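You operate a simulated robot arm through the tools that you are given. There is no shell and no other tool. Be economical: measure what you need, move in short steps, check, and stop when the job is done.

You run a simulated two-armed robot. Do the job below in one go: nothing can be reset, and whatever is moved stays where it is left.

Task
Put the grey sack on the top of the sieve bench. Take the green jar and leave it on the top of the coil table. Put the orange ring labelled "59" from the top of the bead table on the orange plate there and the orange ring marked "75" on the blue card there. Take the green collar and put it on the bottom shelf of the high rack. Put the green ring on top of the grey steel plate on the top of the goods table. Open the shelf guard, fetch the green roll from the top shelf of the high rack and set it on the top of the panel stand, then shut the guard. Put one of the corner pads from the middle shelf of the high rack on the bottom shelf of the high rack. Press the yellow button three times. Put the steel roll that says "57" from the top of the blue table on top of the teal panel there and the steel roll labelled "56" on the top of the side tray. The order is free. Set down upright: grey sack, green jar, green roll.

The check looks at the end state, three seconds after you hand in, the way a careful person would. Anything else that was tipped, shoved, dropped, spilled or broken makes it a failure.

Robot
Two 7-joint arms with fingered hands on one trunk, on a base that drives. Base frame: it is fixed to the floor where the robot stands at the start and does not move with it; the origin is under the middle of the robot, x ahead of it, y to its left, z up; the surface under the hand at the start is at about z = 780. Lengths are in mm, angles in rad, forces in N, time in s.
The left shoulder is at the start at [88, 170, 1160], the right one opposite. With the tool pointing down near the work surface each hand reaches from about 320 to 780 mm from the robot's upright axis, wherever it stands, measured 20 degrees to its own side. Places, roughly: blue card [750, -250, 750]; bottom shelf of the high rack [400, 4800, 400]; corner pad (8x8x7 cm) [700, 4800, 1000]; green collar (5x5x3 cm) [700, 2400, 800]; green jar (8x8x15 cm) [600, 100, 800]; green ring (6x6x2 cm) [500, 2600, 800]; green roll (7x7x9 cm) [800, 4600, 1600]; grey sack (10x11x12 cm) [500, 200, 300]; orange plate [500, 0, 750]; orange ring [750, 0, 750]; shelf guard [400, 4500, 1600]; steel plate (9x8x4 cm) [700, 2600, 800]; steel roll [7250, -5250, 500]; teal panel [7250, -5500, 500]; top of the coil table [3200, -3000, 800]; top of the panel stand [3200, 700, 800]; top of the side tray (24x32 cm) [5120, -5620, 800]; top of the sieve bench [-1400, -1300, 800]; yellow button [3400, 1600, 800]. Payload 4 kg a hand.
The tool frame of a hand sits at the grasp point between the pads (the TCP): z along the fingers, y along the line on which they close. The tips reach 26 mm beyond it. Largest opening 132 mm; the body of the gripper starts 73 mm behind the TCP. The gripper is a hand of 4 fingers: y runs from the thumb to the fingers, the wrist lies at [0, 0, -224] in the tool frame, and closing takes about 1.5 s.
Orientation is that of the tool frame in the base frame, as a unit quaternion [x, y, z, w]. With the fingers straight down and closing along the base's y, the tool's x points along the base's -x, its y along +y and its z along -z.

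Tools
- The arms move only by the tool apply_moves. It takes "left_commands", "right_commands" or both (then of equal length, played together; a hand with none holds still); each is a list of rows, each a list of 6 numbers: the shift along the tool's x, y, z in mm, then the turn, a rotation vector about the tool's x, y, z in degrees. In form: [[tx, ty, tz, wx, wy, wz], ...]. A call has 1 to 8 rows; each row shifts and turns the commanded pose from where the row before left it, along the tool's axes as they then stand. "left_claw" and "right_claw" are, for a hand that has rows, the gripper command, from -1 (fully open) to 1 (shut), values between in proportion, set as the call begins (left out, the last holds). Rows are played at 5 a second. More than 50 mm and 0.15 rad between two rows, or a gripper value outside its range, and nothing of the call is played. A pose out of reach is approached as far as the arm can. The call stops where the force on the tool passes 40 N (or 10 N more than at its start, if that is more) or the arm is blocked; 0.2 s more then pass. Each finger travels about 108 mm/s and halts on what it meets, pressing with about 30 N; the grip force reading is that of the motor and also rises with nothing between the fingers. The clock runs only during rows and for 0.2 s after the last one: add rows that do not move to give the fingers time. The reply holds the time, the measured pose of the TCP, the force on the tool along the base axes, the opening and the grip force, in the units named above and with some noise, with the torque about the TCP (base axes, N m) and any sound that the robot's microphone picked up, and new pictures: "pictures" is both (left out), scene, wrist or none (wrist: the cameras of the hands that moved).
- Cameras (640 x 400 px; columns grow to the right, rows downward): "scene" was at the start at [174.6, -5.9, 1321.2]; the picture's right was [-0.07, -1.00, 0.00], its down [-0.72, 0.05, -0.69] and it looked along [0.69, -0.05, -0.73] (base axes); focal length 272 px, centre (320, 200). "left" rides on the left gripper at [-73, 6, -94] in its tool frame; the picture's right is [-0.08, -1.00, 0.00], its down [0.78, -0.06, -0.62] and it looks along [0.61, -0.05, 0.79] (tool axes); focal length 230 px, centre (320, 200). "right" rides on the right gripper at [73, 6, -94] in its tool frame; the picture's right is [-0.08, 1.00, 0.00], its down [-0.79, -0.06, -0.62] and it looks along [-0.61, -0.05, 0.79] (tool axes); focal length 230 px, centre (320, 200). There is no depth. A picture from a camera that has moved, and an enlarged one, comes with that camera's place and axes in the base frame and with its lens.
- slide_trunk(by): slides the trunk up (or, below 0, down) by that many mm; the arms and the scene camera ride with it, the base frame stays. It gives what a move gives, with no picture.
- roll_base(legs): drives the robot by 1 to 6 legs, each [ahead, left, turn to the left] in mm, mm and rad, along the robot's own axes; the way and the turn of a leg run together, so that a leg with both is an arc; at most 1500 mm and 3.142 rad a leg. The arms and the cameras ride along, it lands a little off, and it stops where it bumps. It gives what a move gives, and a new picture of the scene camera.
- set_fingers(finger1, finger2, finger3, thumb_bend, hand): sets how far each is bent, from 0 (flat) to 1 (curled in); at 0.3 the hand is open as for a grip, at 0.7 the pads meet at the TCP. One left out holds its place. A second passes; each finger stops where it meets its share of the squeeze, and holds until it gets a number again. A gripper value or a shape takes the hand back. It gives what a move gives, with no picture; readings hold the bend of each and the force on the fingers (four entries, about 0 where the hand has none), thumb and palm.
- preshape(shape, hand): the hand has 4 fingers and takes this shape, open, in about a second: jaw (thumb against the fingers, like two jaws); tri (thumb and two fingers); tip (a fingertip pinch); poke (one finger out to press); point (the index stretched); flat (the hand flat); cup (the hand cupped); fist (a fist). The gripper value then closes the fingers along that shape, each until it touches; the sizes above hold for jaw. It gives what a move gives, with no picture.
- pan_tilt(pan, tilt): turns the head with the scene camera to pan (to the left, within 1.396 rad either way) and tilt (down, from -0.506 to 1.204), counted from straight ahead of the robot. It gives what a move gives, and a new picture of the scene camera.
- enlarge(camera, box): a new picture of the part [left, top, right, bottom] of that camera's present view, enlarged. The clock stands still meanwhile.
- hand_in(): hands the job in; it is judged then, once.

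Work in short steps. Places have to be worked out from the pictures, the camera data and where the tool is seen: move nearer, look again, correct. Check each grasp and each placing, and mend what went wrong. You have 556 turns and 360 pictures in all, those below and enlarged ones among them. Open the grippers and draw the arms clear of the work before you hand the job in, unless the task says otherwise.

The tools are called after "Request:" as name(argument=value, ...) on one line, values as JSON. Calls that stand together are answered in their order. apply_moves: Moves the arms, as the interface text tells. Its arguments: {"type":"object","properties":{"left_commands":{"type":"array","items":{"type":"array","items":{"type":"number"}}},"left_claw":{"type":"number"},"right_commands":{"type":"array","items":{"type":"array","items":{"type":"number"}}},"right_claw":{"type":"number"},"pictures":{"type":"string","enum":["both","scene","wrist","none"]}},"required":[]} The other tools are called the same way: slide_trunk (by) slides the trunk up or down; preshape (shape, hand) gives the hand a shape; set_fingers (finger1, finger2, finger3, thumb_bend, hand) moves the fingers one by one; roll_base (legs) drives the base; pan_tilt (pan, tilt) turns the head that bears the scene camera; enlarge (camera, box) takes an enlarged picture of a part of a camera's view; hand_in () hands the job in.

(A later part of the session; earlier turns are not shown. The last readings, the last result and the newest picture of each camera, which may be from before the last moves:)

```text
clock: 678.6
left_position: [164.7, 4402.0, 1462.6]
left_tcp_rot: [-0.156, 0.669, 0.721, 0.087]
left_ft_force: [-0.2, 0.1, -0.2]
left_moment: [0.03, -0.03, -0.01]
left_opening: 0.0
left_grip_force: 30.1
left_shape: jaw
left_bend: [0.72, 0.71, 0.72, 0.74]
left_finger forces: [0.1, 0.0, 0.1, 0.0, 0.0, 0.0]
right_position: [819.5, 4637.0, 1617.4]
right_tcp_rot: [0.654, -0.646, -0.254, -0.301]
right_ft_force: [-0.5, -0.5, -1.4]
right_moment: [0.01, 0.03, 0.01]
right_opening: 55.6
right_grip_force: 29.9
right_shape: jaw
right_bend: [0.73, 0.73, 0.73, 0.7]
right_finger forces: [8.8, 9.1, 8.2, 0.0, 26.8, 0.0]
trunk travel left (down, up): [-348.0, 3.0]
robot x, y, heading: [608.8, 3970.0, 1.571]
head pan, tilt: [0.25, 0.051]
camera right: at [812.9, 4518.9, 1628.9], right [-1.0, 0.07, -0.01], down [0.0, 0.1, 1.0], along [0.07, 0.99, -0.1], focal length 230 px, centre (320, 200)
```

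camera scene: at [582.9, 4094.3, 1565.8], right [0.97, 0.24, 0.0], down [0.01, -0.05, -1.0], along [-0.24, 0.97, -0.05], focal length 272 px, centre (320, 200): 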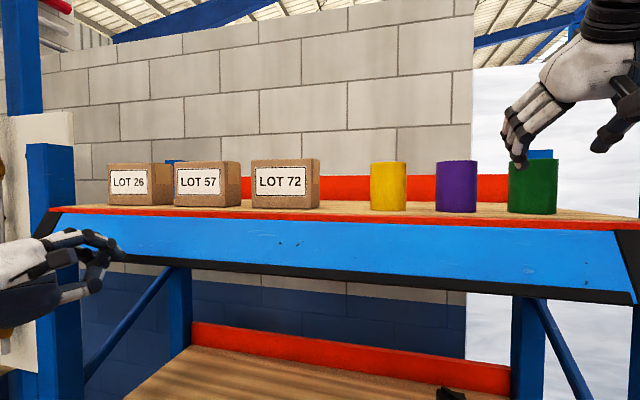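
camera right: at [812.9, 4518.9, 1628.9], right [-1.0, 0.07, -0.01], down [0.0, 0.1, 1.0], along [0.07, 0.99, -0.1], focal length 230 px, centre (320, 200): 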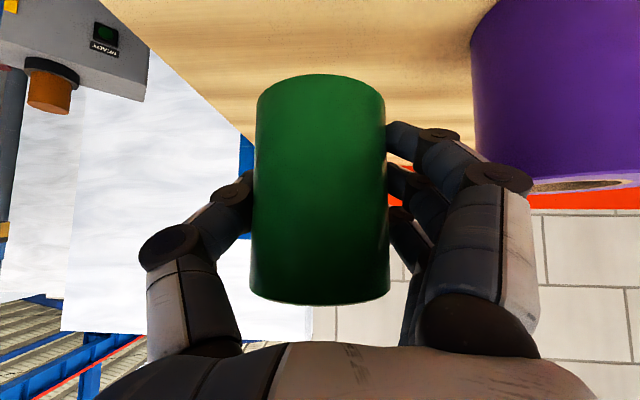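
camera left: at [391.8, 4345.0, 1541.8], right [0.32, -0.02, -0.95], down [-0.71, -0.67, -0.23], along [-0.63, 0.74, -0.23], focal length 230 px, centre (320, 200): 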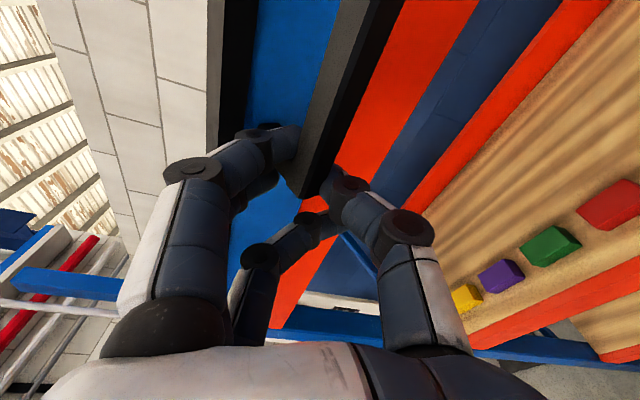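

The green roll is lifted. I back out and look at the open flap to shut it.

Request:
roll_base(legs=[[-300, 0, 0]])

```text
clock: 680.6
left_position: [163.5, 4101.1, 1460.1]
left_tcp_rot: [-0.155, 0.67, 0.721, 0.087]
left_ft_force: [-0.5, 0.5, -0.6]
left_moment: [0.01, 0.01, 0.04]
left_opening: 0.0
left_grip_force: 29.8
left_shape: jaw
left_bend: [0.72, 0.71, 0.72, 0.74]
left_finger forces: [0.0, 0.1, 0.0, 0.1, 0.0, 0.0]
right_position: [818.6, 4335.9, 1616.1]
right_tcp_rot: [0.653, -0.647, -0.253, -0.302]
right_ft_force: [-0.1, -0.2, -1.4]
right_moment: [0.0, 0.0, 0.01]
right_opening: 55.6
right_grip_force: 29.6
right_shape: jaw
right_bend: [0.73, 0.73, 0.73, 0.7]
right_finger forces: [8.7, 9.1, 8.3, 0.0, 26.8, 0.0]
trunk travel left (down, up): [-348.0, 3.0]
robot x, y, heading: [605.2, 3664.1, 1.572]
head pan, tilt: [0.25, 0.051]
camera scene: at [581.8, 3793.8, 1565.7], right [0.97, 0.24, 0.0], down [0.01, -0.05, -1.0], along [-0.24, 0.97, -0.05], focal length 272 px, centre (320, 200)
```

scene: 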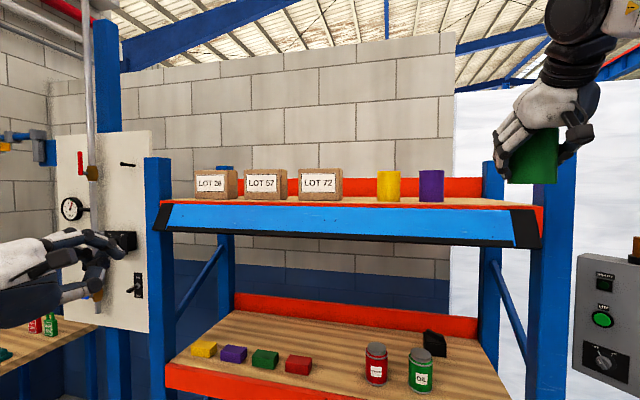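

The flap hangs down with its free edge at z≈1420. I'll lift it with the left hand from below: first to a point under its edge.

Request:
apply_moves(left_commands=[[-25.5, -33.7, -5, 0, 0, 0], [-25.5, -33.7, -5, 0, 0, 0], [-25.5, -33.7, -5, 0, 0, 0], [-3.7, -4, 45, 0, 0, 0], [-3.7, -4, 45, 0, 0, 0], [-3.7, -4, 45, 0, 0, 0], [-3.7, -4, 45, 0, 0, 0]], pictures="none")

Request:
apply_moves(left_commands=[[-3.7, -4, 40, 0, 0, 0], [-3.7, -4, 40, 0, 0, 0], [0, 0, 0, 0, 0, 0]])

```text
clock: 682.4
left_position: [192.5, 4336.3, 1441.4]
left_tcp_rot: [-0.191, 0.661, 0.72, 0.091]
left_ft_force: [0.0, -0.8, -0.1]
left_moment: [-0.03, -0.06, -0.04]
left_opening: 0.0
left_grip_force: 29.8
left_shape: jaw
left_bend: [0.72, 0.71, 0.72, 0.74]
left_finger forces: [0.1, 0.1, 0.1, 0.0, 0.0, 0.0]
left hand out of reach, approached as far as the arm can: row 1, 2, 3, 6, 7
right_position: [819.8, 4333.5, 1616.4]
right_tcp_rot: [0.653, -0.647, -0.254, -0.302]
right_ft_force: [0.0, -0.8, -1.4]
right_moment: [-0.02, -0.01, -0.01]
right_opening: 55.6
right_grip_force: 30.2
right_shape: jaw
right_bend: [0.73, 0.73, 0.73, 0.7]
right_finger forces: [8.7, 9.1, 8.2, 0.1, 27.0, 0.1]
trunk travel left (down, up): [-348.0, 3.0]
robot x, y, heading: [603.8, 3669.2, 1.572]
head pan, tilt: [0.25, 0.051]
stopped in row 7 (left hand): the arm was blocked; the commanded pose is now the measured one
```

```text
clock: 683.4
left_position: [171.3, 4396.6, 1457.3]
left_tcp_rot: [-0.222, 0.654, 0.717, 0.089]
left_ft_force: [-0.2, 0.3, -0.7]
left_moment: [0.01, 0.0, 0.0]
left_opening: 0.2
left_grip_force: 30.4
left_shape: jaw
left_bend: [0.72, 0.71, 0.72, 0.74]
left_finger forces: [0.0, 0.0, 0.0, 0.0, 0.1, 0.0]
left hand out of reach, approached as far as the arm can: row 1, 2
right_position: [817.1, 4338.1, 1615.5]
right_tcp_rot: [0.654, -0.646, -0.254, -0.301]
right_ft_force: [-0.4, -0.1, -1.5]
right_moment: [-0.04, -0.02, 0.05]
right_opening: 55.3
right_grip_force: 30.7
right_shape: jaw
right_bend: [0.73, 0.73, 0.73, 0.7]
right_finger forces: [8.9, 9.3, 8.2, 0.1, 27.0, 0.0]
trunk travel left (down, up): [-348.0, 3.0]
robot x, y, heading: [603.5, 3664.6, 1.566]
head pan, tilt: [0.25, 0.051]
stopped in row 3 (left hand): the arm was blocked; the commanded pose is now the measured one
camera scene: at [581.4, 3795.1, 1565.6], right [0.97, 0.24, 0.0], down [0.01, -0.05, -1.0], along [-0.24, 0.97, -0.05], focal length 272 px, centre (320, 200)
camera left: at [250.1, 4317.8, 1490.2], right [0.49, 0.14, -0.86], down [-0.55, -0.72, -0.42], along [-0.68, 0.68, -0.28], focal length 230 px, centre (320, 200)
```

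scene: 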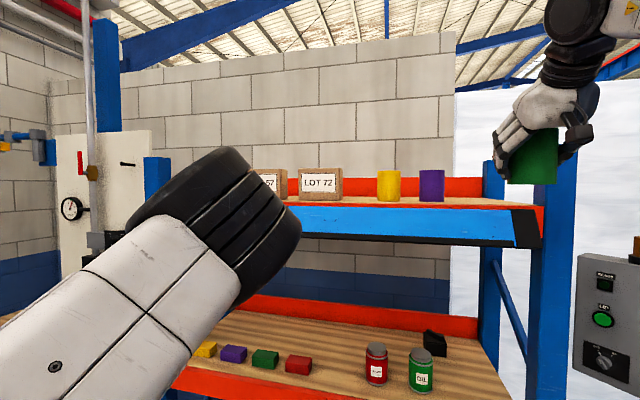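
left: 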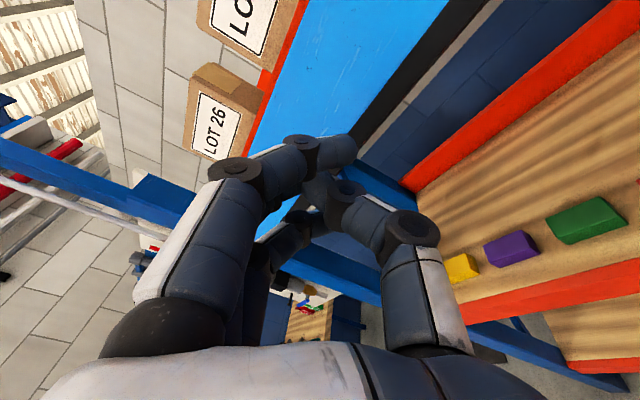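

This rolled posture is cramped. I back the hand off and unroll it so it points forward with the palm flat.

Request:
apply_moves(left_commands=[[0, 0, -40, 0, 0, -8.2], [0, 0, -40, 0, 0, -8.2], [0, 0, 0, 0, 0, -8.2], [0, 0, 0, 0, 0, -8.2], [0, 0, 0, 0, 0, -8.2], [0, 0, 0, 0, 0, -8.2], [0, 0, 0, 0, 0, -8.2], [0, 0, 0, 0, 0, -8.2]], pictures="none")

Request:
apply_moves(left_commands=[[0, 0, 0, 0, 0, -8.2], [0, 0, 0, 0, 0, -8.2], [0, 0, 0, 0, 0, -8.2], [0, 0, 0, 0, 0, 0]], pictures="none")

```text
clock: 685.2
left_position: [191.5, 4319.2, 1456.2]
left_tcp_rot: [-0.538, 0.434, 0.553, 0.465]
left_ft_force: [0.2, 0.2, 0.4]
left_moment: [-0.01, -0.02, 0.02]
left_opening: 0.0
left_grip_force: 30.2
left_shape: jaw
left_bend: [0.72, 0.71, 0.72, 0.74]
left_finger forces: [0.0, 0.1, 0.0, 0.0, 0.0, 0.1]
right_position: [818.8, 4335.7, 1615.8]
right_tcp_rot: [0.654, -0.646, -0.254, -0.302]
right_ft_force: [0.3, 0.2, -1.8]
right_moment: [0.02, 0.0, 0.01]
right_opening: 55.1
right_grip_force: 29.6
right_shape: jaw
right_bend: [0.73, 0.73, 0.73, 0.7]
right_finger forces: [8.9, 9.2, 8.1, 0.0, 27.0, 0.0]
trunk travel left (down, up): [-348.0, 3.0]
robot x, y, heading: [602.5, 3667.1, 1.563]
head pan, tilt: [0.25, 0.051]
```

```text
clock: 686.2
left_position: [192.3, 4319.9, 1456.6]
left_tcp_rot: [0.619, -0.308, -0.442, -0.572]
left_ft_force: [-0.1, 0.7, -0.6]
left_moment: [-0.01, 0.03, -0.01]
left_opening: 0.0
left_grip_force: 29.9
left_shape: jaw
left_bend: [0.72, 0.71, 0.72, 0.74]
left_finger forces: [0.0, 0.0, 0.0, 0.1, 0.0, 0.0]
right_position: [818.5, 4335.6, 1616.4]
right_tcp_rot: [0.653, -0.647, -0.254, -0.302]
right_ft_force: [0.5, 1.0, -1.3]
right_moment: [-0.01, -0.05, -0.01]
right_opening: 55.5
right_grip_force: 30.5
right_shape: jaw
right_bend: [0.73, 0.73, 0.73, 0.7]
right_finger forces: [9.0, 9.2, 8.0, 0.1, 26.9, 0.0]
trunk travel left (down, up): [-348.0, 3.0]
robot x, y, heading: [602.0, 3663.5, 1.564]
head pan, tilt: [0.25, 0.051]
```

I level the roll and move under the flap's free edge.

Request:
apply_moves(left_commands=[[0, 0, 0, 0, 0, 8.4], [0, 0, 0, 0, 0, 8.4], [0, 0, 0, 0, 0, 8.4], [25, -29, -6, 0, 0, 0], [25, -29, -6, 0, 0, 0], [25, -29, -6, 0, 0, 0], [0, 0, 0, 0, 0, 0]], pictures="none")

Request:
apply_moves(left_commands=[[0, 0, 40, 0, 0, 0], [0, 0, 40, 0, 0, 0], [0, 0, 35, 0, 0, 0], [0, 0, 0, 0, 0, 0]], pictures="scene")

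```text
clock: 688.0
left_position: [185.0, 4297.2, 1430.9]
left_tcp_rot: [0.565, -0.422, -0.538, -0.461]
left_ft_force: [-0.5, 0.3, 0.1]
left_moment: [-0.01, -0.05, 0.03]
left_opening: 0.0
left_grip_force: 30.7
left_shape: jaw
left_bend: [0.72, 0.71, 0.72, 0.74]
left_finger forces: [0.0, 0.0, 0.0, 0.0, 0.0, 0.0]
left hand out of reach, approached as far as the arm can: row 4, 5, 6
right_position: [818.9, 4336.0, 1617.6]
right_tcp_rot: [0.653, -0.647, -0.253, -0.301]
right_ft_force: [-0.1, -0.3, -1.3]
right_moment: [-0.03, -0.03, 0.0]
right_opening: 55.5
right_grip_force: 30.4
right_shape: jaw
right_bend: [0.73, 0.73, 0.73, 0.7]
right_finger forces: [8.9, 9.2, 8.0, 0.0, 26.9, 0.0]
trunk travel left (down, up): [-348.0, 3.0]
robot x, y, heading: [605.2, 3665.5, 1.57]
head pan, tilt: [0.25, 0.051]
stopped in row 7 (left hand): the arm was blocked; the commanded pose is now the measured one
```

```text
clock: 689.0
left_position: [165.9, 4410.8, 1432.4]
left_tcp_rot: [0.562, -0.427, -0.538, -0.461]
left_ft_force: [0.2, -0.6, 0.0]
left_moment: [-0.01, 0.0, 0.01]
left_opening: 0.1
left_grip_force: 30.3
left_shape: jaw
left_bend: [0.72, 0.71, 0.72, 0.74]
left_finger forces: [0.0, 0.1, 0.0, 0.0, 0.0, 0.0]
right_position: [818.9, 4336.2, 1617.4]
right_tcp_rot: [0.653, -0.647, -0.252, -0.302]
right_ft_force: [-0.4, 0.3, -1.8]
right_moment: [-0.01, 0.0, 0.0]
right_opening: 55.4
right_grip_force: 29.7
right_shape: jaw
right_bend: [0.73, 0.73, 0.73, 0.7]
right_finger forces: [8.9, 9.1, 8.1, 0.0, 26.9, 0.0]
trunk travel left (down, up): [-348.0, 3.0]
robot x, y, heading: [606.2, 3667.2, 1.564]
head pan, tilt: [0.25, 0.051]
camera scene: at [581.0, 3793.6, 1565.8], right [0.97, 0.24, 0.0], down [0.01, -0.05, -1.0], along [-0.24, 0.97, -0.05], focal length 272 px, centre (320, 200)
```

scene: 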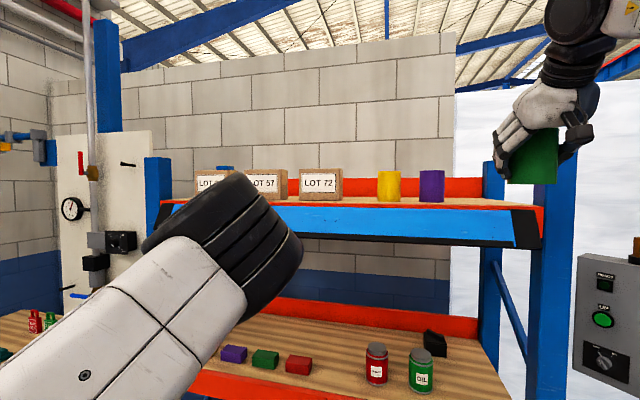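

I lower 50 mm to get under the edge, and move forward beneath it.

Request:
apply_moves(left_commands=[[25, 0, 0, 0, 0, 0], [25, 0, 0, 0, 0, 0], [0, 0, 25, 0, 0, 0], [0, 0, 20, 0, 0, 0], [0, 0, 0, 0, 0, 0]], pictures="wrist")

```text
clock: 690.2
left_position: [153.8, 4429.1, 1436.4]
left_tcp_rot: [0.562, -0.425, -0.539, -0.462]
left_ft_force: [-0.6, -0.8, 0.2]
left_moment: [0.0, 0.0, -0.04]
left_opening: 0.0
left_grip_force: 29.5
left_shape: jaw
left_bend: [0.72, 0.71, 0.72, 0.74]
left_finger forces: [0.0, 0.0, 0.1, 0.0, 0.0, 0.1]
left hand out of reach, approached as far as the arm can: row 1, 2, 3
right_position: [819.0, 4335.3, 1617.1]
right_tcp_rot: [0.653, -0.646, -0.254, -0.302]
right_ft_force: [0.4, 0.1, -0.8]
right_moment: [0.01, -0.02, -0.03]
right_opening: 55.6
right_grip_force: 29.5
right_shape: jaw
right_bend: [0.73, 0.73, 0.73, 0.7]
right_finger forces: [8.8, 9.1, 8.1, 0.1, 26.8, 0.0]
trunk travel left (down, up): [-348.0, 3.0]
robot x, y, heading: [605.5, 3664.6, 1.567]
head pan, tilt: [0.25, 0.051]
camera left: at [163.6, 4336.0, 1508.2], right [0.97, 0.21, 0.14], down [0.23, -0.57, -0.78], along [-0.08, 0.79, -0.6], focal length 230 px, centre (320, 200)
```

left: 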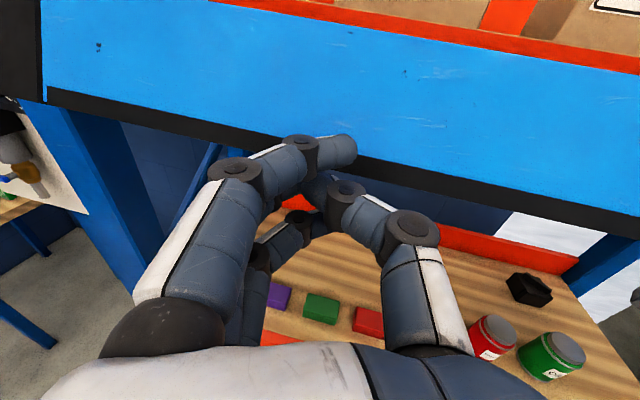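

The wrist view shows the flap's free edge right above my fingers. I lower the trunk 60 mm, drive slightly in so the hand is beneath the flap, and then lift.

Request:
slide_trunk(by=-65)

Request:
roll_base(legs=[[50, 0, 0]])

Request:
apply_moves(left_commands=[[-20, 0, 0, 0, 0, 0], [-20, 0, 0, 0, 0, 0], [-20, 0, 0, 0, 0, 0], [0, 0, 0, 0, 0, 0]], pictures="wrist")

```text
clock: 691.2
left_position: [153.2, 4427.3, 1372.0]
left_tcp_rot: [0.562, -0.425, -0.539, -0.461]
left_ft_force: [-0.3, 0.7, 0.2]
left_moment: [0.0, 0.02, 0.0]
left_opening: 0.0
left_grip_force: 30.1
left_shape: jaw
left_bend: [0.72, 0.71, 0.72, 0.74]
left_finger forces: [0.1, 0.0, 0.0, 0.0, 0.0, 0.0]
right_position: [819.3, 4334.7, 1553.4]
right_tcp_rot: [0.653, -0.646, -0.254, -0.303]
right_ft_force: [-0.3, 0.6, -1.0]
right_moment: [-0.01, 0.0, -0.01]
right_opening: 55.1
right_grip_force: 30.2
right_shape: jaw
right_bend: [0.73, 0.73, 0.73, 0.7]
right_finger forces: [8.7, 9.1, 8.0, 0.1, 26.7, 0.0]
trunk travel left (down, up): [-283.0, 68.0]
robot x, y, heading: [600.8, 3666.8, 1.569]
head pan, tilt: [0.25, 0.051]
```

```text
clock: 692.2
left_position: [152.3, 4478.7, 1370.7]
left_tcp_rot: [0.563, -0.425, -0.539, -0.461]
left_ft_force: [0.0, 0.6, 0.6]
left_moment: [0.02, 0.03, 0.07]
left_opening: 0.2
left_grip_force: 30.1
left_shape: jaw
left_bend: [0.72, 0.71, 0.72, 0.74]
left_finger forces: [0.1, 0.0, 0.0, 0.1, 0.0, 0.0]
right_position: [820.0, 4386.3, 1550.4]
right_tcp_rot: [0.653, -0.646, -0.254, -0.301]
right_ft_force: [-0.3, 1.9, -2.1]
right_moment: [0.0, -0.02, 0.0]
right_opening: 55.5
right_grip_force: 29.7
right_shape: jaw
right_bend: [0.73, 0.73, 0.73, 0.7]
right_finger forces: [8.8, 9.1, 8.1, 0.0, 26.8, 0.0]
trunk travel left (down, up): [-283.0, 68.0]
robot x, y, heading: [602.4, 3715.5, 1.569]
head pan, tilt: [0.25, 0.051]
camera scene: at [581.9, 3847.8, 1501.0], right [0.97, 0.24, 0.0], down [0.01, -0.05, -1.0], along [-0.24, 0.97, -0.05], focal length 272 px, centre (320, 200)
```

scene: 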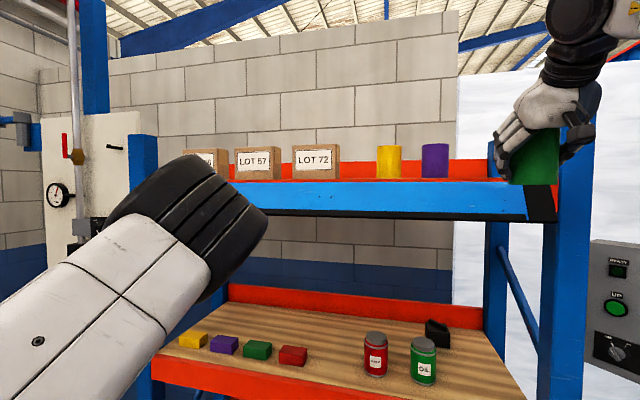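

```text
clock: 692.9
left_position: [147.0, 4477.0, 1400.4]
left_tcp_rot: [0.572, -0.429, -0.533, -0.453]
left_ft_force: [0.1, -3.0, -11.6]
left_moment: [0.01, -0.09, 0.01]
left_opening: 0.2
left_grip_force: 29.7
left_shape: jaw
left_bend: [0.73, 0.71, 0.72, 0.74]
left_finger forces: [11.7, 0.0, 0.0, 0.0, 0.0, 0.0]
right_position: [819.8, 4385.2, 1551.8]
right_tcp_rot: [0.653, -0.647, -0.252, -0.303]
right_ft_force: [-0.1, -0.3, -1.6]
right_moment: [0.01, 0.04, 0.04]
right_opening: 55.3
right_grip_force: 29.7
right_shape: jaw
right_bend: [0.73, 0.73, 0.73, 0.7]
right_finger forces: [8.8, 9.1, 8.0, 0.1, 26.8, 0.1]
trunk travel left (down, up): [-283.0, 68.0]
robot x, y, heading: [604.5, 3716.2, 1.562]
head pan, tilt: [0.25, 0.051]
stopped in row 3 (left hand): the force on the tool passed its limit at 48 N (the readings are from after the stop); the commanded pose is now the measured one
camera left: at [156.8, 4385.3, 1475.3], right [0.97, 0.22, 0.14], down [0.25, -0.59, -0.77], along [-0.09, 0.77, -0.63], focal length 230 px, centre (320, 200)
```

left: 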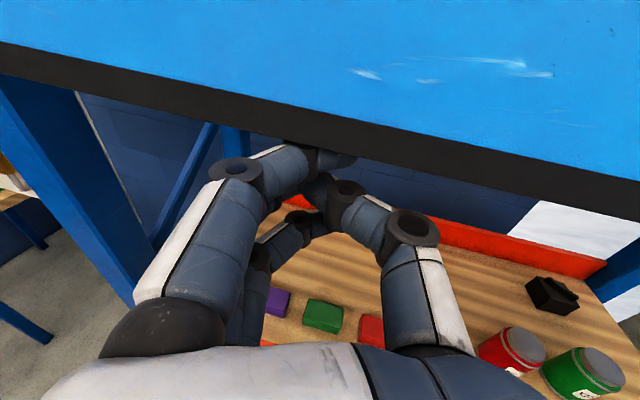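

The edge rests on my fingers. The flap's edge moves outward as it rises, so I move the hand up and back along that arc.

Request:
apply_moves(left_commands=[[-6, 0, -8, 0, 0, 0], [-6, 0, -8, 0, 0, 0], [-6, 0, -8, 0, 0, 0], [-8, 0, -7, 0, 0, 0], [-9, 0, -6, 0, 0, 0], [-9, 0, -5, 0, 0, 0], [0, 0, 0, 0, 0, 0]], pictures="wrist")

```text
clock: 694.5
left_position: [155.8, 4436.1, 1449.5]
left_tcp_rot: [0.568, -0.429, -0.534, -0.456]
left_ft_force: [-2.4, -1.7, -3.1]
left_moment: [0.05, -0.12, 0.04]
left_opening: 0.1
left_grip_force: 30.1
left_shape: jaw
left_bend: [0.72, 0.71, 0.72, 0.74]
left_finger forces: [3.7, 0.0, 0.0, 0.0, 0.1, 0.0]
right_position: [818.0, 4384.6, 1551.6]
right_tcp_rot: [0.654, -0.646, -0.252, -0.301]
right_ft_force: [-0.7, 0.5, -1.4]
right_moment: [-0.04, 0.0, -0.01]
right_opening: 55.1
right_grip_force: 30.0
right_shape: jaw
right_bend: [0.73, 0.73, 0.73, 0.7]
right_finger forces: [8.8, 9.1, 8.0, 0.0, 26.7, 0.0]
trunk travel left (down, up): [-283.0, 68.0]
robot x, y, heading: [605.4, 3711.9, 1.568]
head pan, tilt: [0.25, 0.051]
camera left: at [163.9, 4345.0, 1523.2], right [0.97, 0.22, 0.14], down [0.24, -0.59, -0.77], along [-0.09, 0.78, -0.62], focal length 230 px, centre (320, 200)
```

left: 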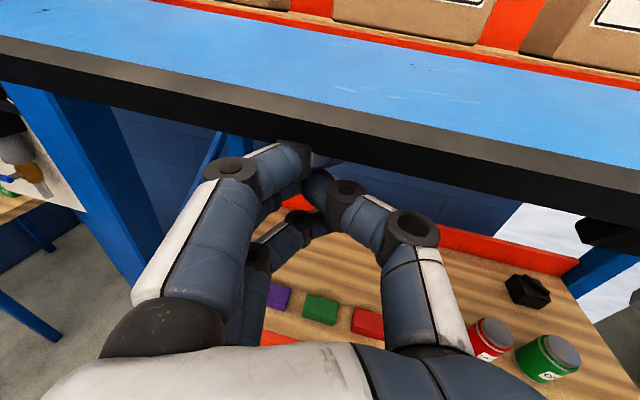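

The flap is rising nicely. I continue lifting.

Request:
apply_moves(left_commands=[[-10, 0, -4, 0, 0, 0], [-10, 0, -3, 0, 0, 0], [-10, 0, -1, 0, 0, 0], [-10, 0, 0, 0, 0, 0], [-10, 0, 0, 0, 0, 0], [-10, 0, 0, 0, 0, 0], [0, 0, 0, 0, 0, 0]], pictures="wrist")

```text
clock: 696.1
left_position: [151.5, 4427.2, 1509.9]
left_tcp_rot: [0.57, -0.428, -0.534, -0.456]
left_ft_force: [-0.7, -1.1, -2.2]
left_moment: [-0.01, 0.02, 0.0]
left_opening: 0.1
left_grip_force: 30.6
left_shape: jaw
left_bend: [0.72, 0.71, 0.72, 0.74]
left_finger forces: [2.3, 0.0, 0.1, 0.0, 0.1, 0.0]
right_position: [818.8, 4384.5, 1551.4]
right_tcp_rot: [0.654, -0.646, -0.253, -0.301]
right_ft_force: [-0.7, -0.8, -1.3]
right_moment: [-0.01, 0.01, 0.01]
right_opening: 55.3
right_grip_force: 30.1
right_shape: jaw
right_bend: [0.73, 0.73, 0.73, 0.7]
right_finger forces: [8.7, 9.1, 8.0, 0.0, 26.8, 0.0]
trunk travel left (down, up): [-283.0, 68.0]
robot x, y, heading: [604.4, 3716.3, 1.568]
head pan, tilt: [0.25, 0.051]
camera left: at [161.1, 4335.4, 1583.4], right [0.97, 0.22, 0.14], down [0.24, -0.59, -0.77], along [-0.09, 0.78, -0.62], focal length 230 px, centre (320, 200)
```

left: 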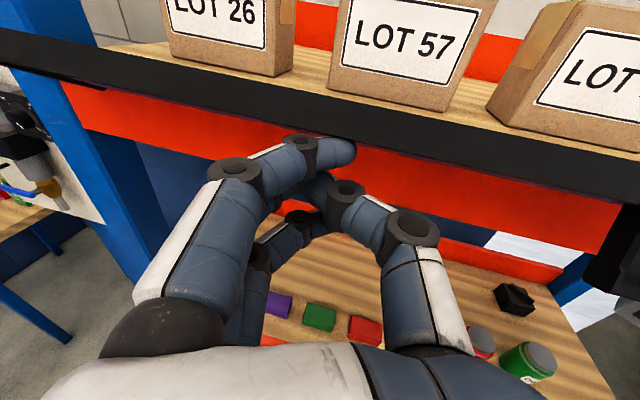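

The flap is about horizontal. Before raising it further I pull the right hand with the roll back, out of the flap's path.

Request:
apply_moves(right_commands=[[24, 0, -25, 0, 0, 0], [24, 0, -25, 0, 0, 0], [24, 0, -25, 0, 0, 0], [24, 0, -25, 0, 0, 0], [0, 0, 0, 0, 0, 0]], pictures="none")

Request:
apply_moves(left_commands=[[-10, 0, 3, 0, 0, 0], [-10, 0, 4, 0, 0, 0], [-10, 0, 4, 0, 0, 0], [-10, 0, 5, 0, 0, 0], [-9, 0, 6, 0, 0, 0], [-8, 0, 6, 0, 0, 0], [0, 0, 0, 0, 0, 0]], pictures="wrist")

```text
clock: 697.3
left_position: [152.1, 4427.5, 1508.7]
left_tcp_rot: [0.571, -0.428, -0.534, -0.454]
left_ft_force: [0.5, -0.5, -1.3]
left_moment: [0.05, 0.01, -0.03]
left_opening: 0.0
left_grip_force: 29.3
left_shape: jaw
left_bend: [0.72, 0.71, 0.72, 0.74]
left_finger forces: [1.3, 0.0, 0.0, 0.0, 0.0, 0.0]
right_position: [815.1, 4246.2, 1551.4]
right_tcp_rot: [0.654, -0.646, -0.253, -0.302]
right_ft_force: [0.0, 0.6, -1.3]
right_moment: [0.0, 0.02, -0.02]
right_opening: 55.5
right_grip_force: 30.0
right_shape: jaw
right_bend: [0.73, 0.73, 0.73, 0.7]
right_finger forces: [8.8, 9.1, 8.0, 0.0, 26.6, 0.0]
trunk travel left (down, up): [-283.0, 68.0]
robot x, y, heading: [604.8, 3715.4, 1.565]
head pan, tilt: [0.25, 0.051]
```

```text
clock: 698.9
left_position: [142.5, 4454.2, 1566.2]
left_tcp_rot: [0.57, -0.428, -0.535, -0.454]
left_ft_force: [-0.2, -0.2, 1.6]
left_moment: [0.08, -0.03, -0.01]
left_opening: 0.0
left_grip_force: 30.2
left_shape: jaw
left_bend: [0.72, 0.71, 0.72, 0.74]
left_finger forces: [1.6, 0.0, 0.1, 0.0, 0.0, 0.0]
right_position: [814.9, 4246.4, 1551.3]
right_tcp_rot: [0.654, -0.646, -0.254, -0.301]
right_ft_force: [0.0, 0.5, -2.1]
right_moment: [-0.01, -0.02, -0.02]
right_opening: 55.3
right_grip_force: 30.2
right_shape: jaw
right_bend: [0.73, 0.73, 0.73, 0.7]
right_finger forces: [8.8, 9.0, 7.9, 0.0, 26.7, 0.1]
trunk travel left (down, up): [-283.0, 68.0]
robot x, y, heading: [605.7, 3715.5, 1.565]
head pan, tilt: [0.25, 0.051]
camera left: at [152.0, 4363.0, 1639.6], right [0.97, 0.22, 0.14], down [0.24, -0.59, -0.77], along [-0.09, 0.78, -0.62], focal length 230 px, centre (320, 200)
```

left: 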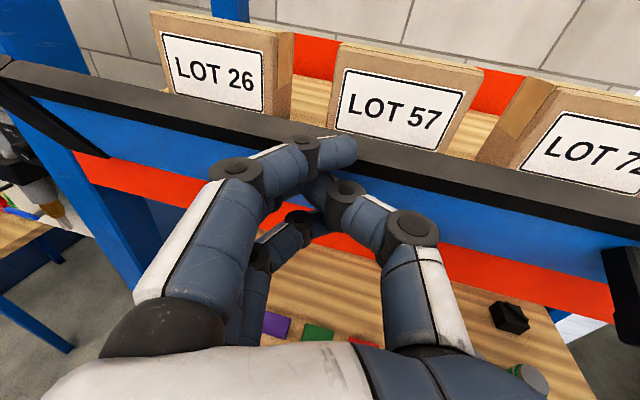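

Almost shut. I push it forward until it stops.

Request:
apply_moves(left_commands=[[-4, 0, 8, 0, 0, 0], [-3, 0, 8, 0, 0, 0], [0, 0, 8, 0, 0, 0], [0, 0, 8, 0, 0, 0], [0, 0, 6, 0, 0, 0], [0, 0, 0, 0, 0, 0]], pictures="wrist")

```text
clock: 700.3
left_position: [132.6, 4487.8, 1572.1]
left_tcp_rot: [0.57, -0.427, -0.536, -0.454]
left_ft_force: [0.7, -11.6, -2.7]
left_moment: [-0.04, -0.04, 0.18]
left_opening: 0.1
left_grip_force: 29.9
left_shape: jaw
left_bend: [0.72, 0.71, 0.72, 0.75]
left_finger forces: [0.0, 0.0, 0.0, 0.0, 0.1, 0.0]
right_position: [815.9, 4243.7, 1551.7]
right_tcp_rot: [0.653, -0.646, -0.253, -0.303]
right_ft_force: [-0.4, 0.0, -1.7]
right_moment: [-0.06, -0.01, 0.01]
right_opening: 55.3
right_grip_force: 29.8
right_shape: jaw
right_bend: [0.73, 0.73, 0.73, 0.7]
right_finger forces: [8.9, 9.2, 7.9, 0.0, 26.7, 0.0]
trunk travel left (down, up): [-283.0, 68.0]
robot x, y, heading: [606.2, 3714.6, 1.567]
head pan, tilt: [0.25, 0.051]
camera left: at [142.1, 4397.9, 1646.0], right [0.97, 0.22, 0.14], down [0.24, -0.59, -0.77], along [-0.09, 0.78, -0.62], focal length 230 px, centre (320, 200)
```

left: 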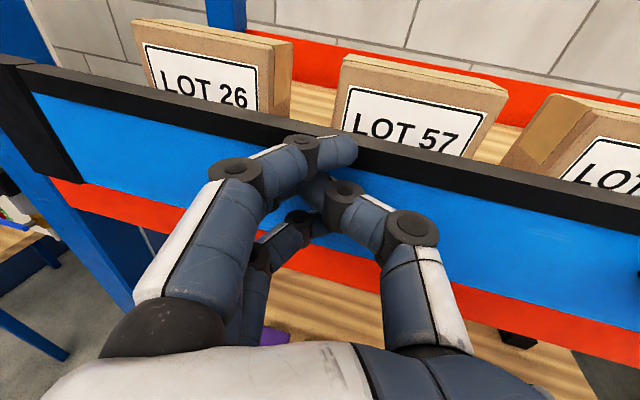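

I press a little more to make sure it is fully shut, then withdraw and look.

Request:
apply_moves(left_commands=[[0, 0, 5, 0, 0, 0], [0, 0, 5, 0, 0, 0], [0, 0, 0, 0, 0, 0]], pictures="none")

Request:
apply_moves(left_commands=[[0, 0, -40, 0, 0, 0], [0, 0, -40, 0, 0, 0], [0, 0, -40, 0, 0, 0]], pictures="scene")

```text
clock: 700.9
left_position: [130.2, 4490.1, 1575.5]
left_tcp_rot: [0.57, -0.425, -0.537, -0.454]
left_ft_force: [6.7, -30.5, -6.7]
left_moment: [-0.21, -0.08, 0.29]
left_opening: 0.0
left_grip_force: 30.2
left_shape: jaw
left_bend: [0.72, 0.74, 0.72, 0.77]
left_finger forces: [0.6, 0.0, 1.2, 0.0, 0.1, 0.0]
right_position: [816.8, 4238.8, 1552.7]
right_tcp_rot: [0.654, -0.645, -0.255, -0.301]
right_ft_force: [0.1, -0.2, -2.0]
right_moment: [-0.03, 0.03, 0.01]
right_opening: 55.3
right_grip_force: 30.3
right_shape: jaw
right_bend: [0.73, 0.73, 0.73, 0.7]
right_finger forces: [8.8, 9.0, 7.9, 0.1, 26.7, 0.1]
trunk travel left (down, up): [-283.0, 68.0]
robot x, y, heading: [604.6, 3714.8, 1.577]
head pan, tilt: [0.25, 0.051]
stopped in row 3 (left hand): the force on the tool passed its limit at 41 N (the readings are from after the stop); the commanded pose is now the measured one
```

```text
clock: 701.7
left_position: [153.0, 4382.1, 1570.9]
left_tcp_rot: [0.571, -0.428, -0.535, -0.453]
left_ft_force: [-0.3, -0.6, -0.3]
left_moment: [-0.01, 0.02, -0.04]
left_opening: 0.0
left_grip_force: 30.2
left_shape: jaw
left_bend: [0.72, 0.7, 0.72, 0.77]
left_finger forces: [0.1, 0.1, 0.0, 0.0, 0.0, 0.0]
right_position: [809.4, 4246.2, 1551.8]
right_tcp_rot: [0.655, -0.645, -0.252, -0.303]
right_ft_force: [-0.2, 1.1, -1.5]
right_moment: [-0.04, -0.06, -0.05]
right_opening: 55.4
right_grip_force: 30.2
right_shape: jaw
right_bend: [0.73, 0.73, 0.73, 0.7]
right_finger forces: [8.9, 9.2, 7.9, 0.1, 26.9, 0.0]
trunk travel left (down, up): [-283.0, 68.0]
robot x, y, heading: [605.2, 3713.1, 1.567]
head pan, tilt: [0.25, 0.051]
camera scene: at [577.6, 3846.1, 1500.8], right [0.97, 0.24, 0.0], down [0.02, -0.05, -1.0], along [-0.24, 0.97, -0.05], focal length 272 px, centre (320, 200)
```

scene: 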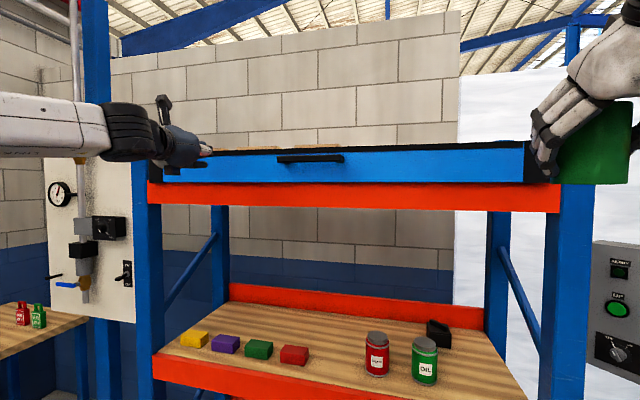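

The guard is shut and upright. Now I bring the left hand in, lower the trunk to normal height, and set off for the panel stand with the roll.

Request:
apply_moves(left_commands=[[0, 0, -40, 0, 0, 0], [0, 0, -40, 0, 0, 0], [0, 0, -40, 0, 0, 0], [10, 0, -40, 0, 0, 0], [20, 0, 0, 0, 0, 0], [20, 0, 0, 0, 0, 0]], pictures="none")

Request:
roll_base(legs=[[-464, 0, 0], [0, 0, -1.57], [1150, -400, 0], [1150, -400, 0]])

```text
clock: 703.1
left_position: [196.1, 4226.6, 1526.6]
left_tcp_rot: [0.571, -0.428, -0.535, -0.454]
left_ft_force: [0.2, -0.4, -0.7]
left_moment: [0.0, 0.0, 0.0]
left_opening: 0.1
left_grip_force: 30.4
left_shape: jaw
left_bend: [0.72, 0.7, 0.72, 0.77]
left_finger forces: [0.0, 0.0, 0.0, 0.1, 0.1, 0.0]
right_position: [813.4, 4245.8, 1551.7]
right_tcp_rot: [0.654, -0.646, -0.253, -0.302]
right_ft_force: [-0.7, -1.4, -1.1]
right_moment: [-0.02, 0.02, -0.02]
right_opening: 55.2
right_grip_force: 29.7
right_shape: jaw
right_bend: [0.73, 0.73, 0.73, 0.7]
right_finger forces: [8.9, 9.2, 7.9, 0.0, 26.7, 0.0]
trunk travel left (down, up): [-283.0, 68.0]
robot x, y, heading: [601.2, 3710.5, 1.569]
head pan, tilt: [0.25, 0.051]
```

```text
clock: 721.2
left_position: [3424.3, 2885.4, 1526.2]
left_tcp_rot: [-0.104, 0.705, 0.061, 0.698]
left_ft_force: [0.0, -0.2, 0.1]
left_moment: [0.0, -0.01, 0.0]
left_opening: 0.1
left_grip_force: 30.2
left_shape: jaw
left_bend: [0.72, 0.7, 0.72, 0.77]
left_finger forces: [0.0, 0.0, 0.0, 0.0, 0.0, 0.0]
right_position: [3449.1, 2267.2, 1551.3]
right_tcp_rot: [-0.008, 0.919, -0.033, 0.392]
right_ft_force: [0.5, -0.1, -1.1]
right_moment: [0.03, -0.01, -0.01]
right_opening: 54.8
right_grip_force: 30.1
right_shape: jaw
right_bend: [0.73, 0.73, 0.73, 0.7]
right_finger forces: [8.7, 9.3, 8.0, 0.0, 26.5, 0.1]
trunk travel left (down, up): [-283.0, 68.0]
robot x, y, heading: [2915.7, 2474.9, 0.007]
head pan, tilt: [0.25, 0.051]
camera scene: at [3046.9, 2496.3, 1501.0], right [0.25, -0.97, 0.0], down [-0.05, -0.01, -1.0], along [0.97, 0.25, -0.05], focal length 272 px, centre (320, 200)
```

scene: 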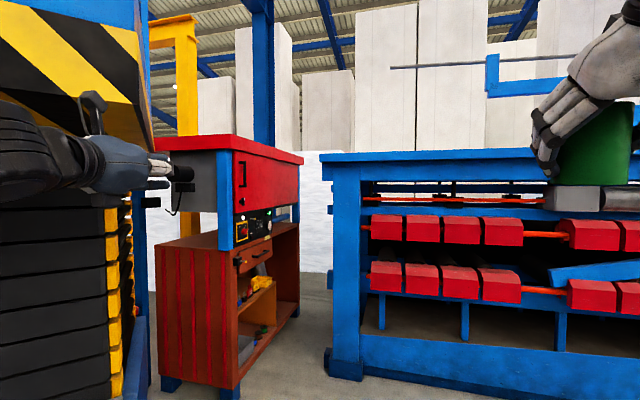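

I back off from the lift, turn around to face west, then back east past the console and strafe south beside the stand.

Request:
roll_base(legs=[[-320, 0, 0], [0, 0, -3.13], [-1440, 0, 0], [-100, 0, 0]])

Request:
slide_trunk(by=-105)

Request:
roll_base(legs=[[0, 1450, 0]])

```text
clock: 733.5
left_position: [2490.5, 2075.9, 1516.1]
left_tcp_rot: [0.714, 0.084, -0.693, 0.049]
left_ft_force: [-0.3, -0.1, 0.1]
left_moment: [0.0, 0.0, 0.02]
left_opening: 0.0
left_grip_force: 30.1
left_shape: jaw
left_bend: [0.72, 0.7, 0.72, 0.77]
left_finger forces: [0.0, 0.0, 0.0, 0.0, 0.0, 0.0]
right_position: [2495.2, 2693.4, 1542.5]
right_tcp_rot: [0.922, -0.011, -0.384, -0.041]
right_ft_force: [-0.9, -0.7, -1.1]
right_moment: [0.01, 0.01, 0.02]
right_opening: 54.4
right_grip_force: 30.6
right_shape: jaw
right_bend: [0.73, 0.73, 0.74, 0.7]
right_finger forces: [8.7, 9.6, 8.0, 0.0, 26.5, 0.0]
trunk travel left (down, up): [-283.0, 68.0]
robot x, y, heading: [3037.8, 2460.2, 3.109]
head pan, tilt: [0.25, 0.051]
stopped in leg 3: the robot was blocked; the commanded pose is now the measured one
camera scene: at [2887.5, 2445.2, 1498.7], right [-0.21, 0.98, 0.0], down [0.06, 0.01, -1.0], along [-0.98, -0.21, -0.07], focal length 272 px, centre (320, 200)
```

scene: 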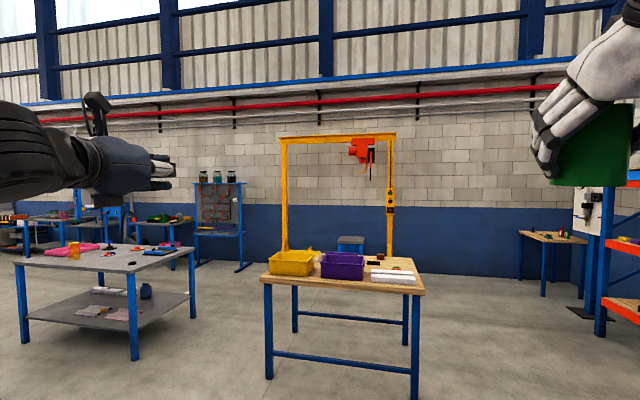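

```text
clock: 734.9
left_position: [2519.3, 2070.1, 1420.6]
left_tcp_rot: [0.708, 0.087, -0.699, 0.05]
left_ft_force: [0.7, 0.2, -0.2]
left_moment: [0.0, 0.0, 0.04]
left_opening: 0.0
left_grip_force: 29.5
left_shape: jaw
left_bend: [0.72, 0.7, 0.72, 0.77]
left_finger forces: [0.0, 0.0, 0.0, 0.0, 0.1, 0.0]
right_position: [2516.6, 2689.1, 1445.6]
right_tcp_rot: [0.919, -0.009, -0.392, -0.04]
right_ft_force: [0.6, -0.4, -1.0]
right_moment: [-0.01, -0.03, -0.02]
right_opening: 54.7
right_grip_force: 30.0
right_shape: jaw
right_bend: [0.73, 0.73, 0.74, 0.7]
right_finger forces: [8.7, 9.5, 8.1, 0.0, 26.3, 0.1]
trunk travel left (down, up): [-178.0, 173.0]
robot x, y, heading: [3041.6, 2465.5, 3.114]
head pan, tilt: [0.25, 0.051]
```

```text
clock: 738.2
left_position: [2482.8, 1920.8, 1413.2]
left_tcp_rot: [0.714, 0.081, -0.693, 0.049]
left_ft_force: [0.4, -0.4, 0.2]
left_moment: [-0.01, 0.01, 0.02]
left_opening: 0.0
left_grip_force: 30.0
left_shape: jaw
left_bend: [0.72, 0.7, 0.72, 0.77]
left_finger forces: [0.0, 0.0, 0.0, 0.0, 0.1, 0.1]
right_position: [2488.7, 2538.4, 1437.9]
right_tcp_rot: [0.923, -0.013, -0.384, -0.039]
right_ft_force: [0.2, 0.2, -1.8]
right_moment: [-0.01, -0.02, 0.03]
right_opening: 54.2
right_grip_force: 30.7
right_shape: jaw
right_bend: [0.73, 0.73, 0.74, 0.7]
right_finger forces: [8.7, 9.6, 7.6, 0.0, 26.2, 0.0]
trunk travel left (down, up): [-178.0, 173.0]
robot x, y, heading: [3033.7, 2295.3, 3.104]
head pan, tilt: [0.25, 0.051]
stopped in leg 1: the robot was blocked; the commanded pose is now the measured one
camera scene: at [2832.7, 2291.4, 1391.1], right [-0.21, 0.98, -0.01], down [0.06, 0.0, -1.0], along [-0.98, -0.21, -0.06], focal length 272 px, centre (320, 200)
```

scene: 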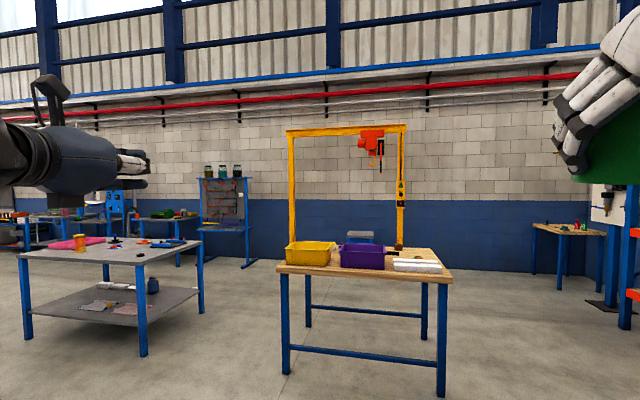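

I was blocked: my elbows, held high and wide, met the lift on one side and the console on the other. I ease off and drive forward into the open.

Request:
roll_base(legs=[[60, -40, 0]])

Request:
roll_base(legs=[[450, 0, 0.03]])

```text
clock: 739.3
left_position: [2445.8, 1952.8, 1419.4]
left_tcp_rot: [0.71, 0.086, -0.698, 0.049]
left_ft_force: [0.1, 0.8, 0.5]
left_moment: [0.0, 0.03, 0.03]
left_opening: 0.1
left_grip_force: 30.0
left_shape: jaw
left_bend: [0.72, 0.7, 0.72, 0.77]
left_finger forces: [0.0, 0.1, 0.0, 0.0, 0.0, 0.0]
right_position: [2449.7, 2571.0, 1443.9]
right_tcp_rot: [0.92, -0.01, -0.39, -0.04]
right_ft_force: [-0.4, 0.7, -1.2]
right_moment: [0.02, -0.02, 0.03]
right_opening: 54.1
right_grip_force: 30.0
right_shape: jaw
right_bend: [0.73, 0.73, 0.74, 0.7]
right_finger forces: [8.6, 9.4, 7.7, 0.1, 26.3, 0.0]
trunk travel left (down, up): [-178.0, 173.0]
robot x, y, heading: [2977.1, 2340.3, 3.106]
head pan, tilt: [0.25, 0.051]
camera scene: at [2793.9, 2325.5, 1393.3], right [-0.21, 0.98, 0.0], down [0.05, 0.01, -1.0], along [-0.98, -0.21, -0.05], focal length 272 px, centre (320, 200)
```

scene: 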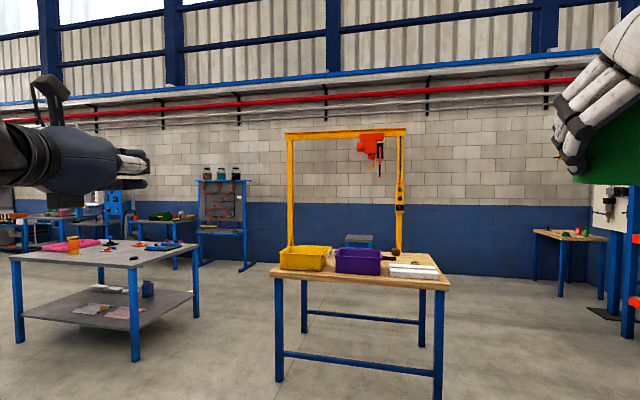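

```text
clock: 742.0
left_position: [2006.7, 1946.9, 1419.3]
left_tcp_rot: [0.708, 0.097, -0.697, 0.059]
left_ft_force: [-0.4, -0.3, 0.4]
left_moment: [0.02, 0.03, 0.0]
left_opening: 0.0
left_grip_force: 30.3
left_shape: jaw
left_bend: [0.72, 0.7, 0.72, 0.77]
left_finger forces: [0.0, 0.1, 0.1, 0.0, 0.1, 0.0]
right_position: [1992.8, 2564.0, 1445.8]
right_tcp_rot: [0.92, 0.003, -0.39, -0.035]
right_ft_force: [-0.8, 0.5, -1.9]
right_moment: [0.02, -0.01, -0.04]
right_opening: 54.3
right_grip_force: 30.0
right_shape: jaw
right_bend: [0.73, 0.73, 0.74, 0.7]
right_finger forces: [8.7, 9.7, 7.7, 0.0, 26.3, 0.0]
trunk travel left (down, up): [-178.0, 173.0]
robot x, y, heading: [2527.0, 2352.3, 3.135]
head pan, tilt: [0.25, 0.051]
camera scene: at [2344.2, 2328.6, 1393.5], right [-0.24, 0.97, 0.0], down [0.05, 0.01, -1.0], along [-0.97, -0.24, -0.05], focal length 272 px, centre (320, 200)
```

scene: 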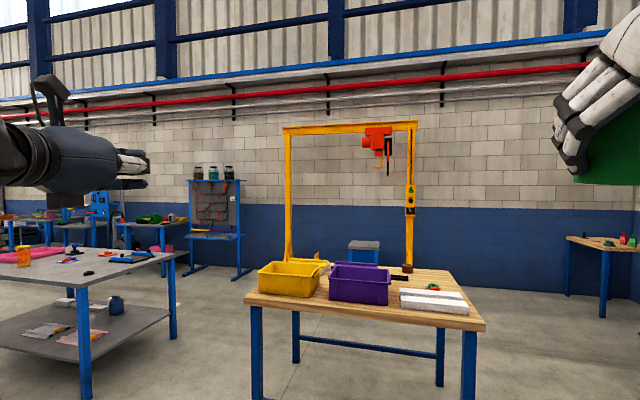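

In the open now. I lower both hands and reach forward so the elbows come in.

Request:
apply_moves(right_commands=[[26.9, 3.2, 37.9, 0, 0, 0], [26.9, 3.2, 37.9, 0, 0, 0], [26.9, 3.2, 37.9, 0, 0, 0], [26.9, 3.2, 37.9, 0, 0, 0], [26.9, 3.2, 37.9, 0, 0, 0], [26.9, 3.2, 37.9, 0, 0, 0], [26.9, 3.2, 37.9, 0, 0, 0]], left_commands=[[35, 0, 15, 0, 0, 0], [35, 0, 15, 0, 0, 0], [35, 0, 15, 0, 0, 0], [35, -5, 15, 0, 0, 0], [35, -5, 10, 0, 0, 0], [35, -5, 10, 0, 0, 0], [35, -5, 10, 0, 0, 0]], pictures="none")

Request:
apply_moves(left_commands=[[0, -20, 0, 0, 7.5, 0], [0, -20, 0, 0, 7.5, 0], [0, -20, 0, 0, 7.5, 0], [0, -20, 0, 0, 7.5, 0], [0, 0, 0, 0, 7.5, 0], [0, 0, 0, 0, 7.5, 0], [0, 0, 0, 0, 7.5, 0], [0, 0, 0, 0, 7.5, 0]], left_claw=-0.5, pictures="none")

```text
clock: 743.6
left_position: [1915.4, 1960.8, 1171.6]
left_tcp_rot: [0.709, 0.097, -0.696, 0.059]
left_ft_force: [-0.4, 0.0, -0.3]
left_moment: [0.0, -0.01, 0.05]
left_opening: 0.0
left_grip_force: 29.9
left_shape: jaw
left_bend: [0.72, 0.7, 0.72, 0.77]
left_finger forces: [0.0, 0.0, 0.1, 0.1, 0.1, 0.1]
right_position: [1930.8, 2566.8, 1120.8]
right_tcp_rot: [0.92, 0.003, -0.39, -0.035]
right_ft_force: [0.3, -0.1, -1.6]
right_moment: [-0.01, -0.02, -0.03]
right_opening: 54.1
right_grip_force: 30.1
right_shape: jaw
right_bend: [0.73, 0.73, 0.74, 0.7]
right_finger forces: [8.6, 9.7, 7.7, 0.0, 26.2, 0.1]
trunk travel left (down, up): [-178.0, 173.0]
robot x, y, heading: [2524.9, 2349.3, 3.128]
head pan, tilt: [0.25, 0.051]
```

```text
clock: 745.4
left_position: [1899.1, 2037.6, 1177.4]
left_tcp_rot: [0.962, 0.113, -0.248, 0.001]
left_ft_force: [0.3, -0.7, -0.2]
left_moment: [-0.02, 0.0, -0.01]
left_opening: 98.7
left_grip_force: 0.0
left_shape: jaw
left_bend: [0.64, 0.64, 0.64, 0.6]
left_finger forces: [0.0, 0.1, 0.1, 0.1, 0.0, 0.1]
right_position: [1932.0, 2566.1, 1124.7]
right_tcp_rot: [0.92, 0.003, -0.391, -0.035]
right_ft_force: [0.1, -0.1, -1.4]
right_moment: [0.01, 0.0, -0.02]
right_opening: 53.8
right_grip_force: 30.0
right_shape: jaw
right_bend: [0.73, 0.73, 0.74, 0.7]
right_finger forces: [8.5, 9.7, 7.6, 0.1, 26.1, 0.1]
trunk travel left (down, up): [-178.0, 173.0]
robot x, y, heading: [2525.3, 2349.2, 3.134]
head pan, tilt: [0.25, 0.051]
```

Now I drive back east along the earlier clear line, then strafe south beside the stand.

Request:
roll_base(legs=[[0, -85, 0], [-1450, 0, 0], [-130, 0, 0]])

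```text
clock: 750.4
left_position: [2575.7, 2214.8, 1180.9]
left_tcp_rot: [0.968, 0.048, -0.248, 0.007]
left_ft_force: [-0.1, -0.3, 0.3]
left_moment: [0.0, -0.01, -0.03]
left_opening: 98.8
left_grip_force: 0.0
left_shape: jaw
left_bend: [0.64, 0.64, 0.64, 0.6]
left_finger forces: [0.1, 0.0, 0.0, 0.1, 0.0, 0.0]
right_position: [2663.6, 2726.4, 1119.4]
right_tcp_rot: [0.92, -0.048, -0.386, -0.049]
right_ft_force: [0.6, 0.1, -0.9]
right_moment: [0.0, 0.02, 0.02]
right_opening: 54.2
right_grip_force: 29.7
right_shape: jaw
right_bend: [0.73, 0.73, 0.74, 0.7]
right_finger forces: [8.5, 9.8, 7.6, 0.0, 26.3, 0.0]
trunk travel left (down, up): [-178.0, 173.0]
robot x, y, heading: [3236.9, 2433.3, 3.029]
head pan, tilt: [0.25, 0.051]
stopped in leg 2: the robot was blocked; the commanded pose is now the measured one
camera scene: at [3047.5, 2450.7, 1394.2], right [-0.14, 0.99, -0.02], down [0.06, -0.01, -1.0], along [-0.99, -0.14, -0.05], focal length 272 px, centre (320, 200)
```

scene: 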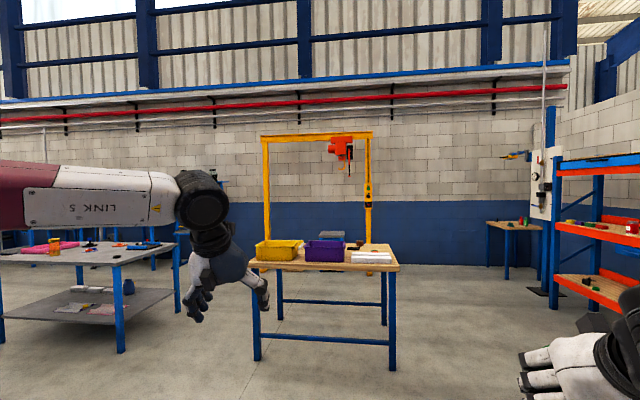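

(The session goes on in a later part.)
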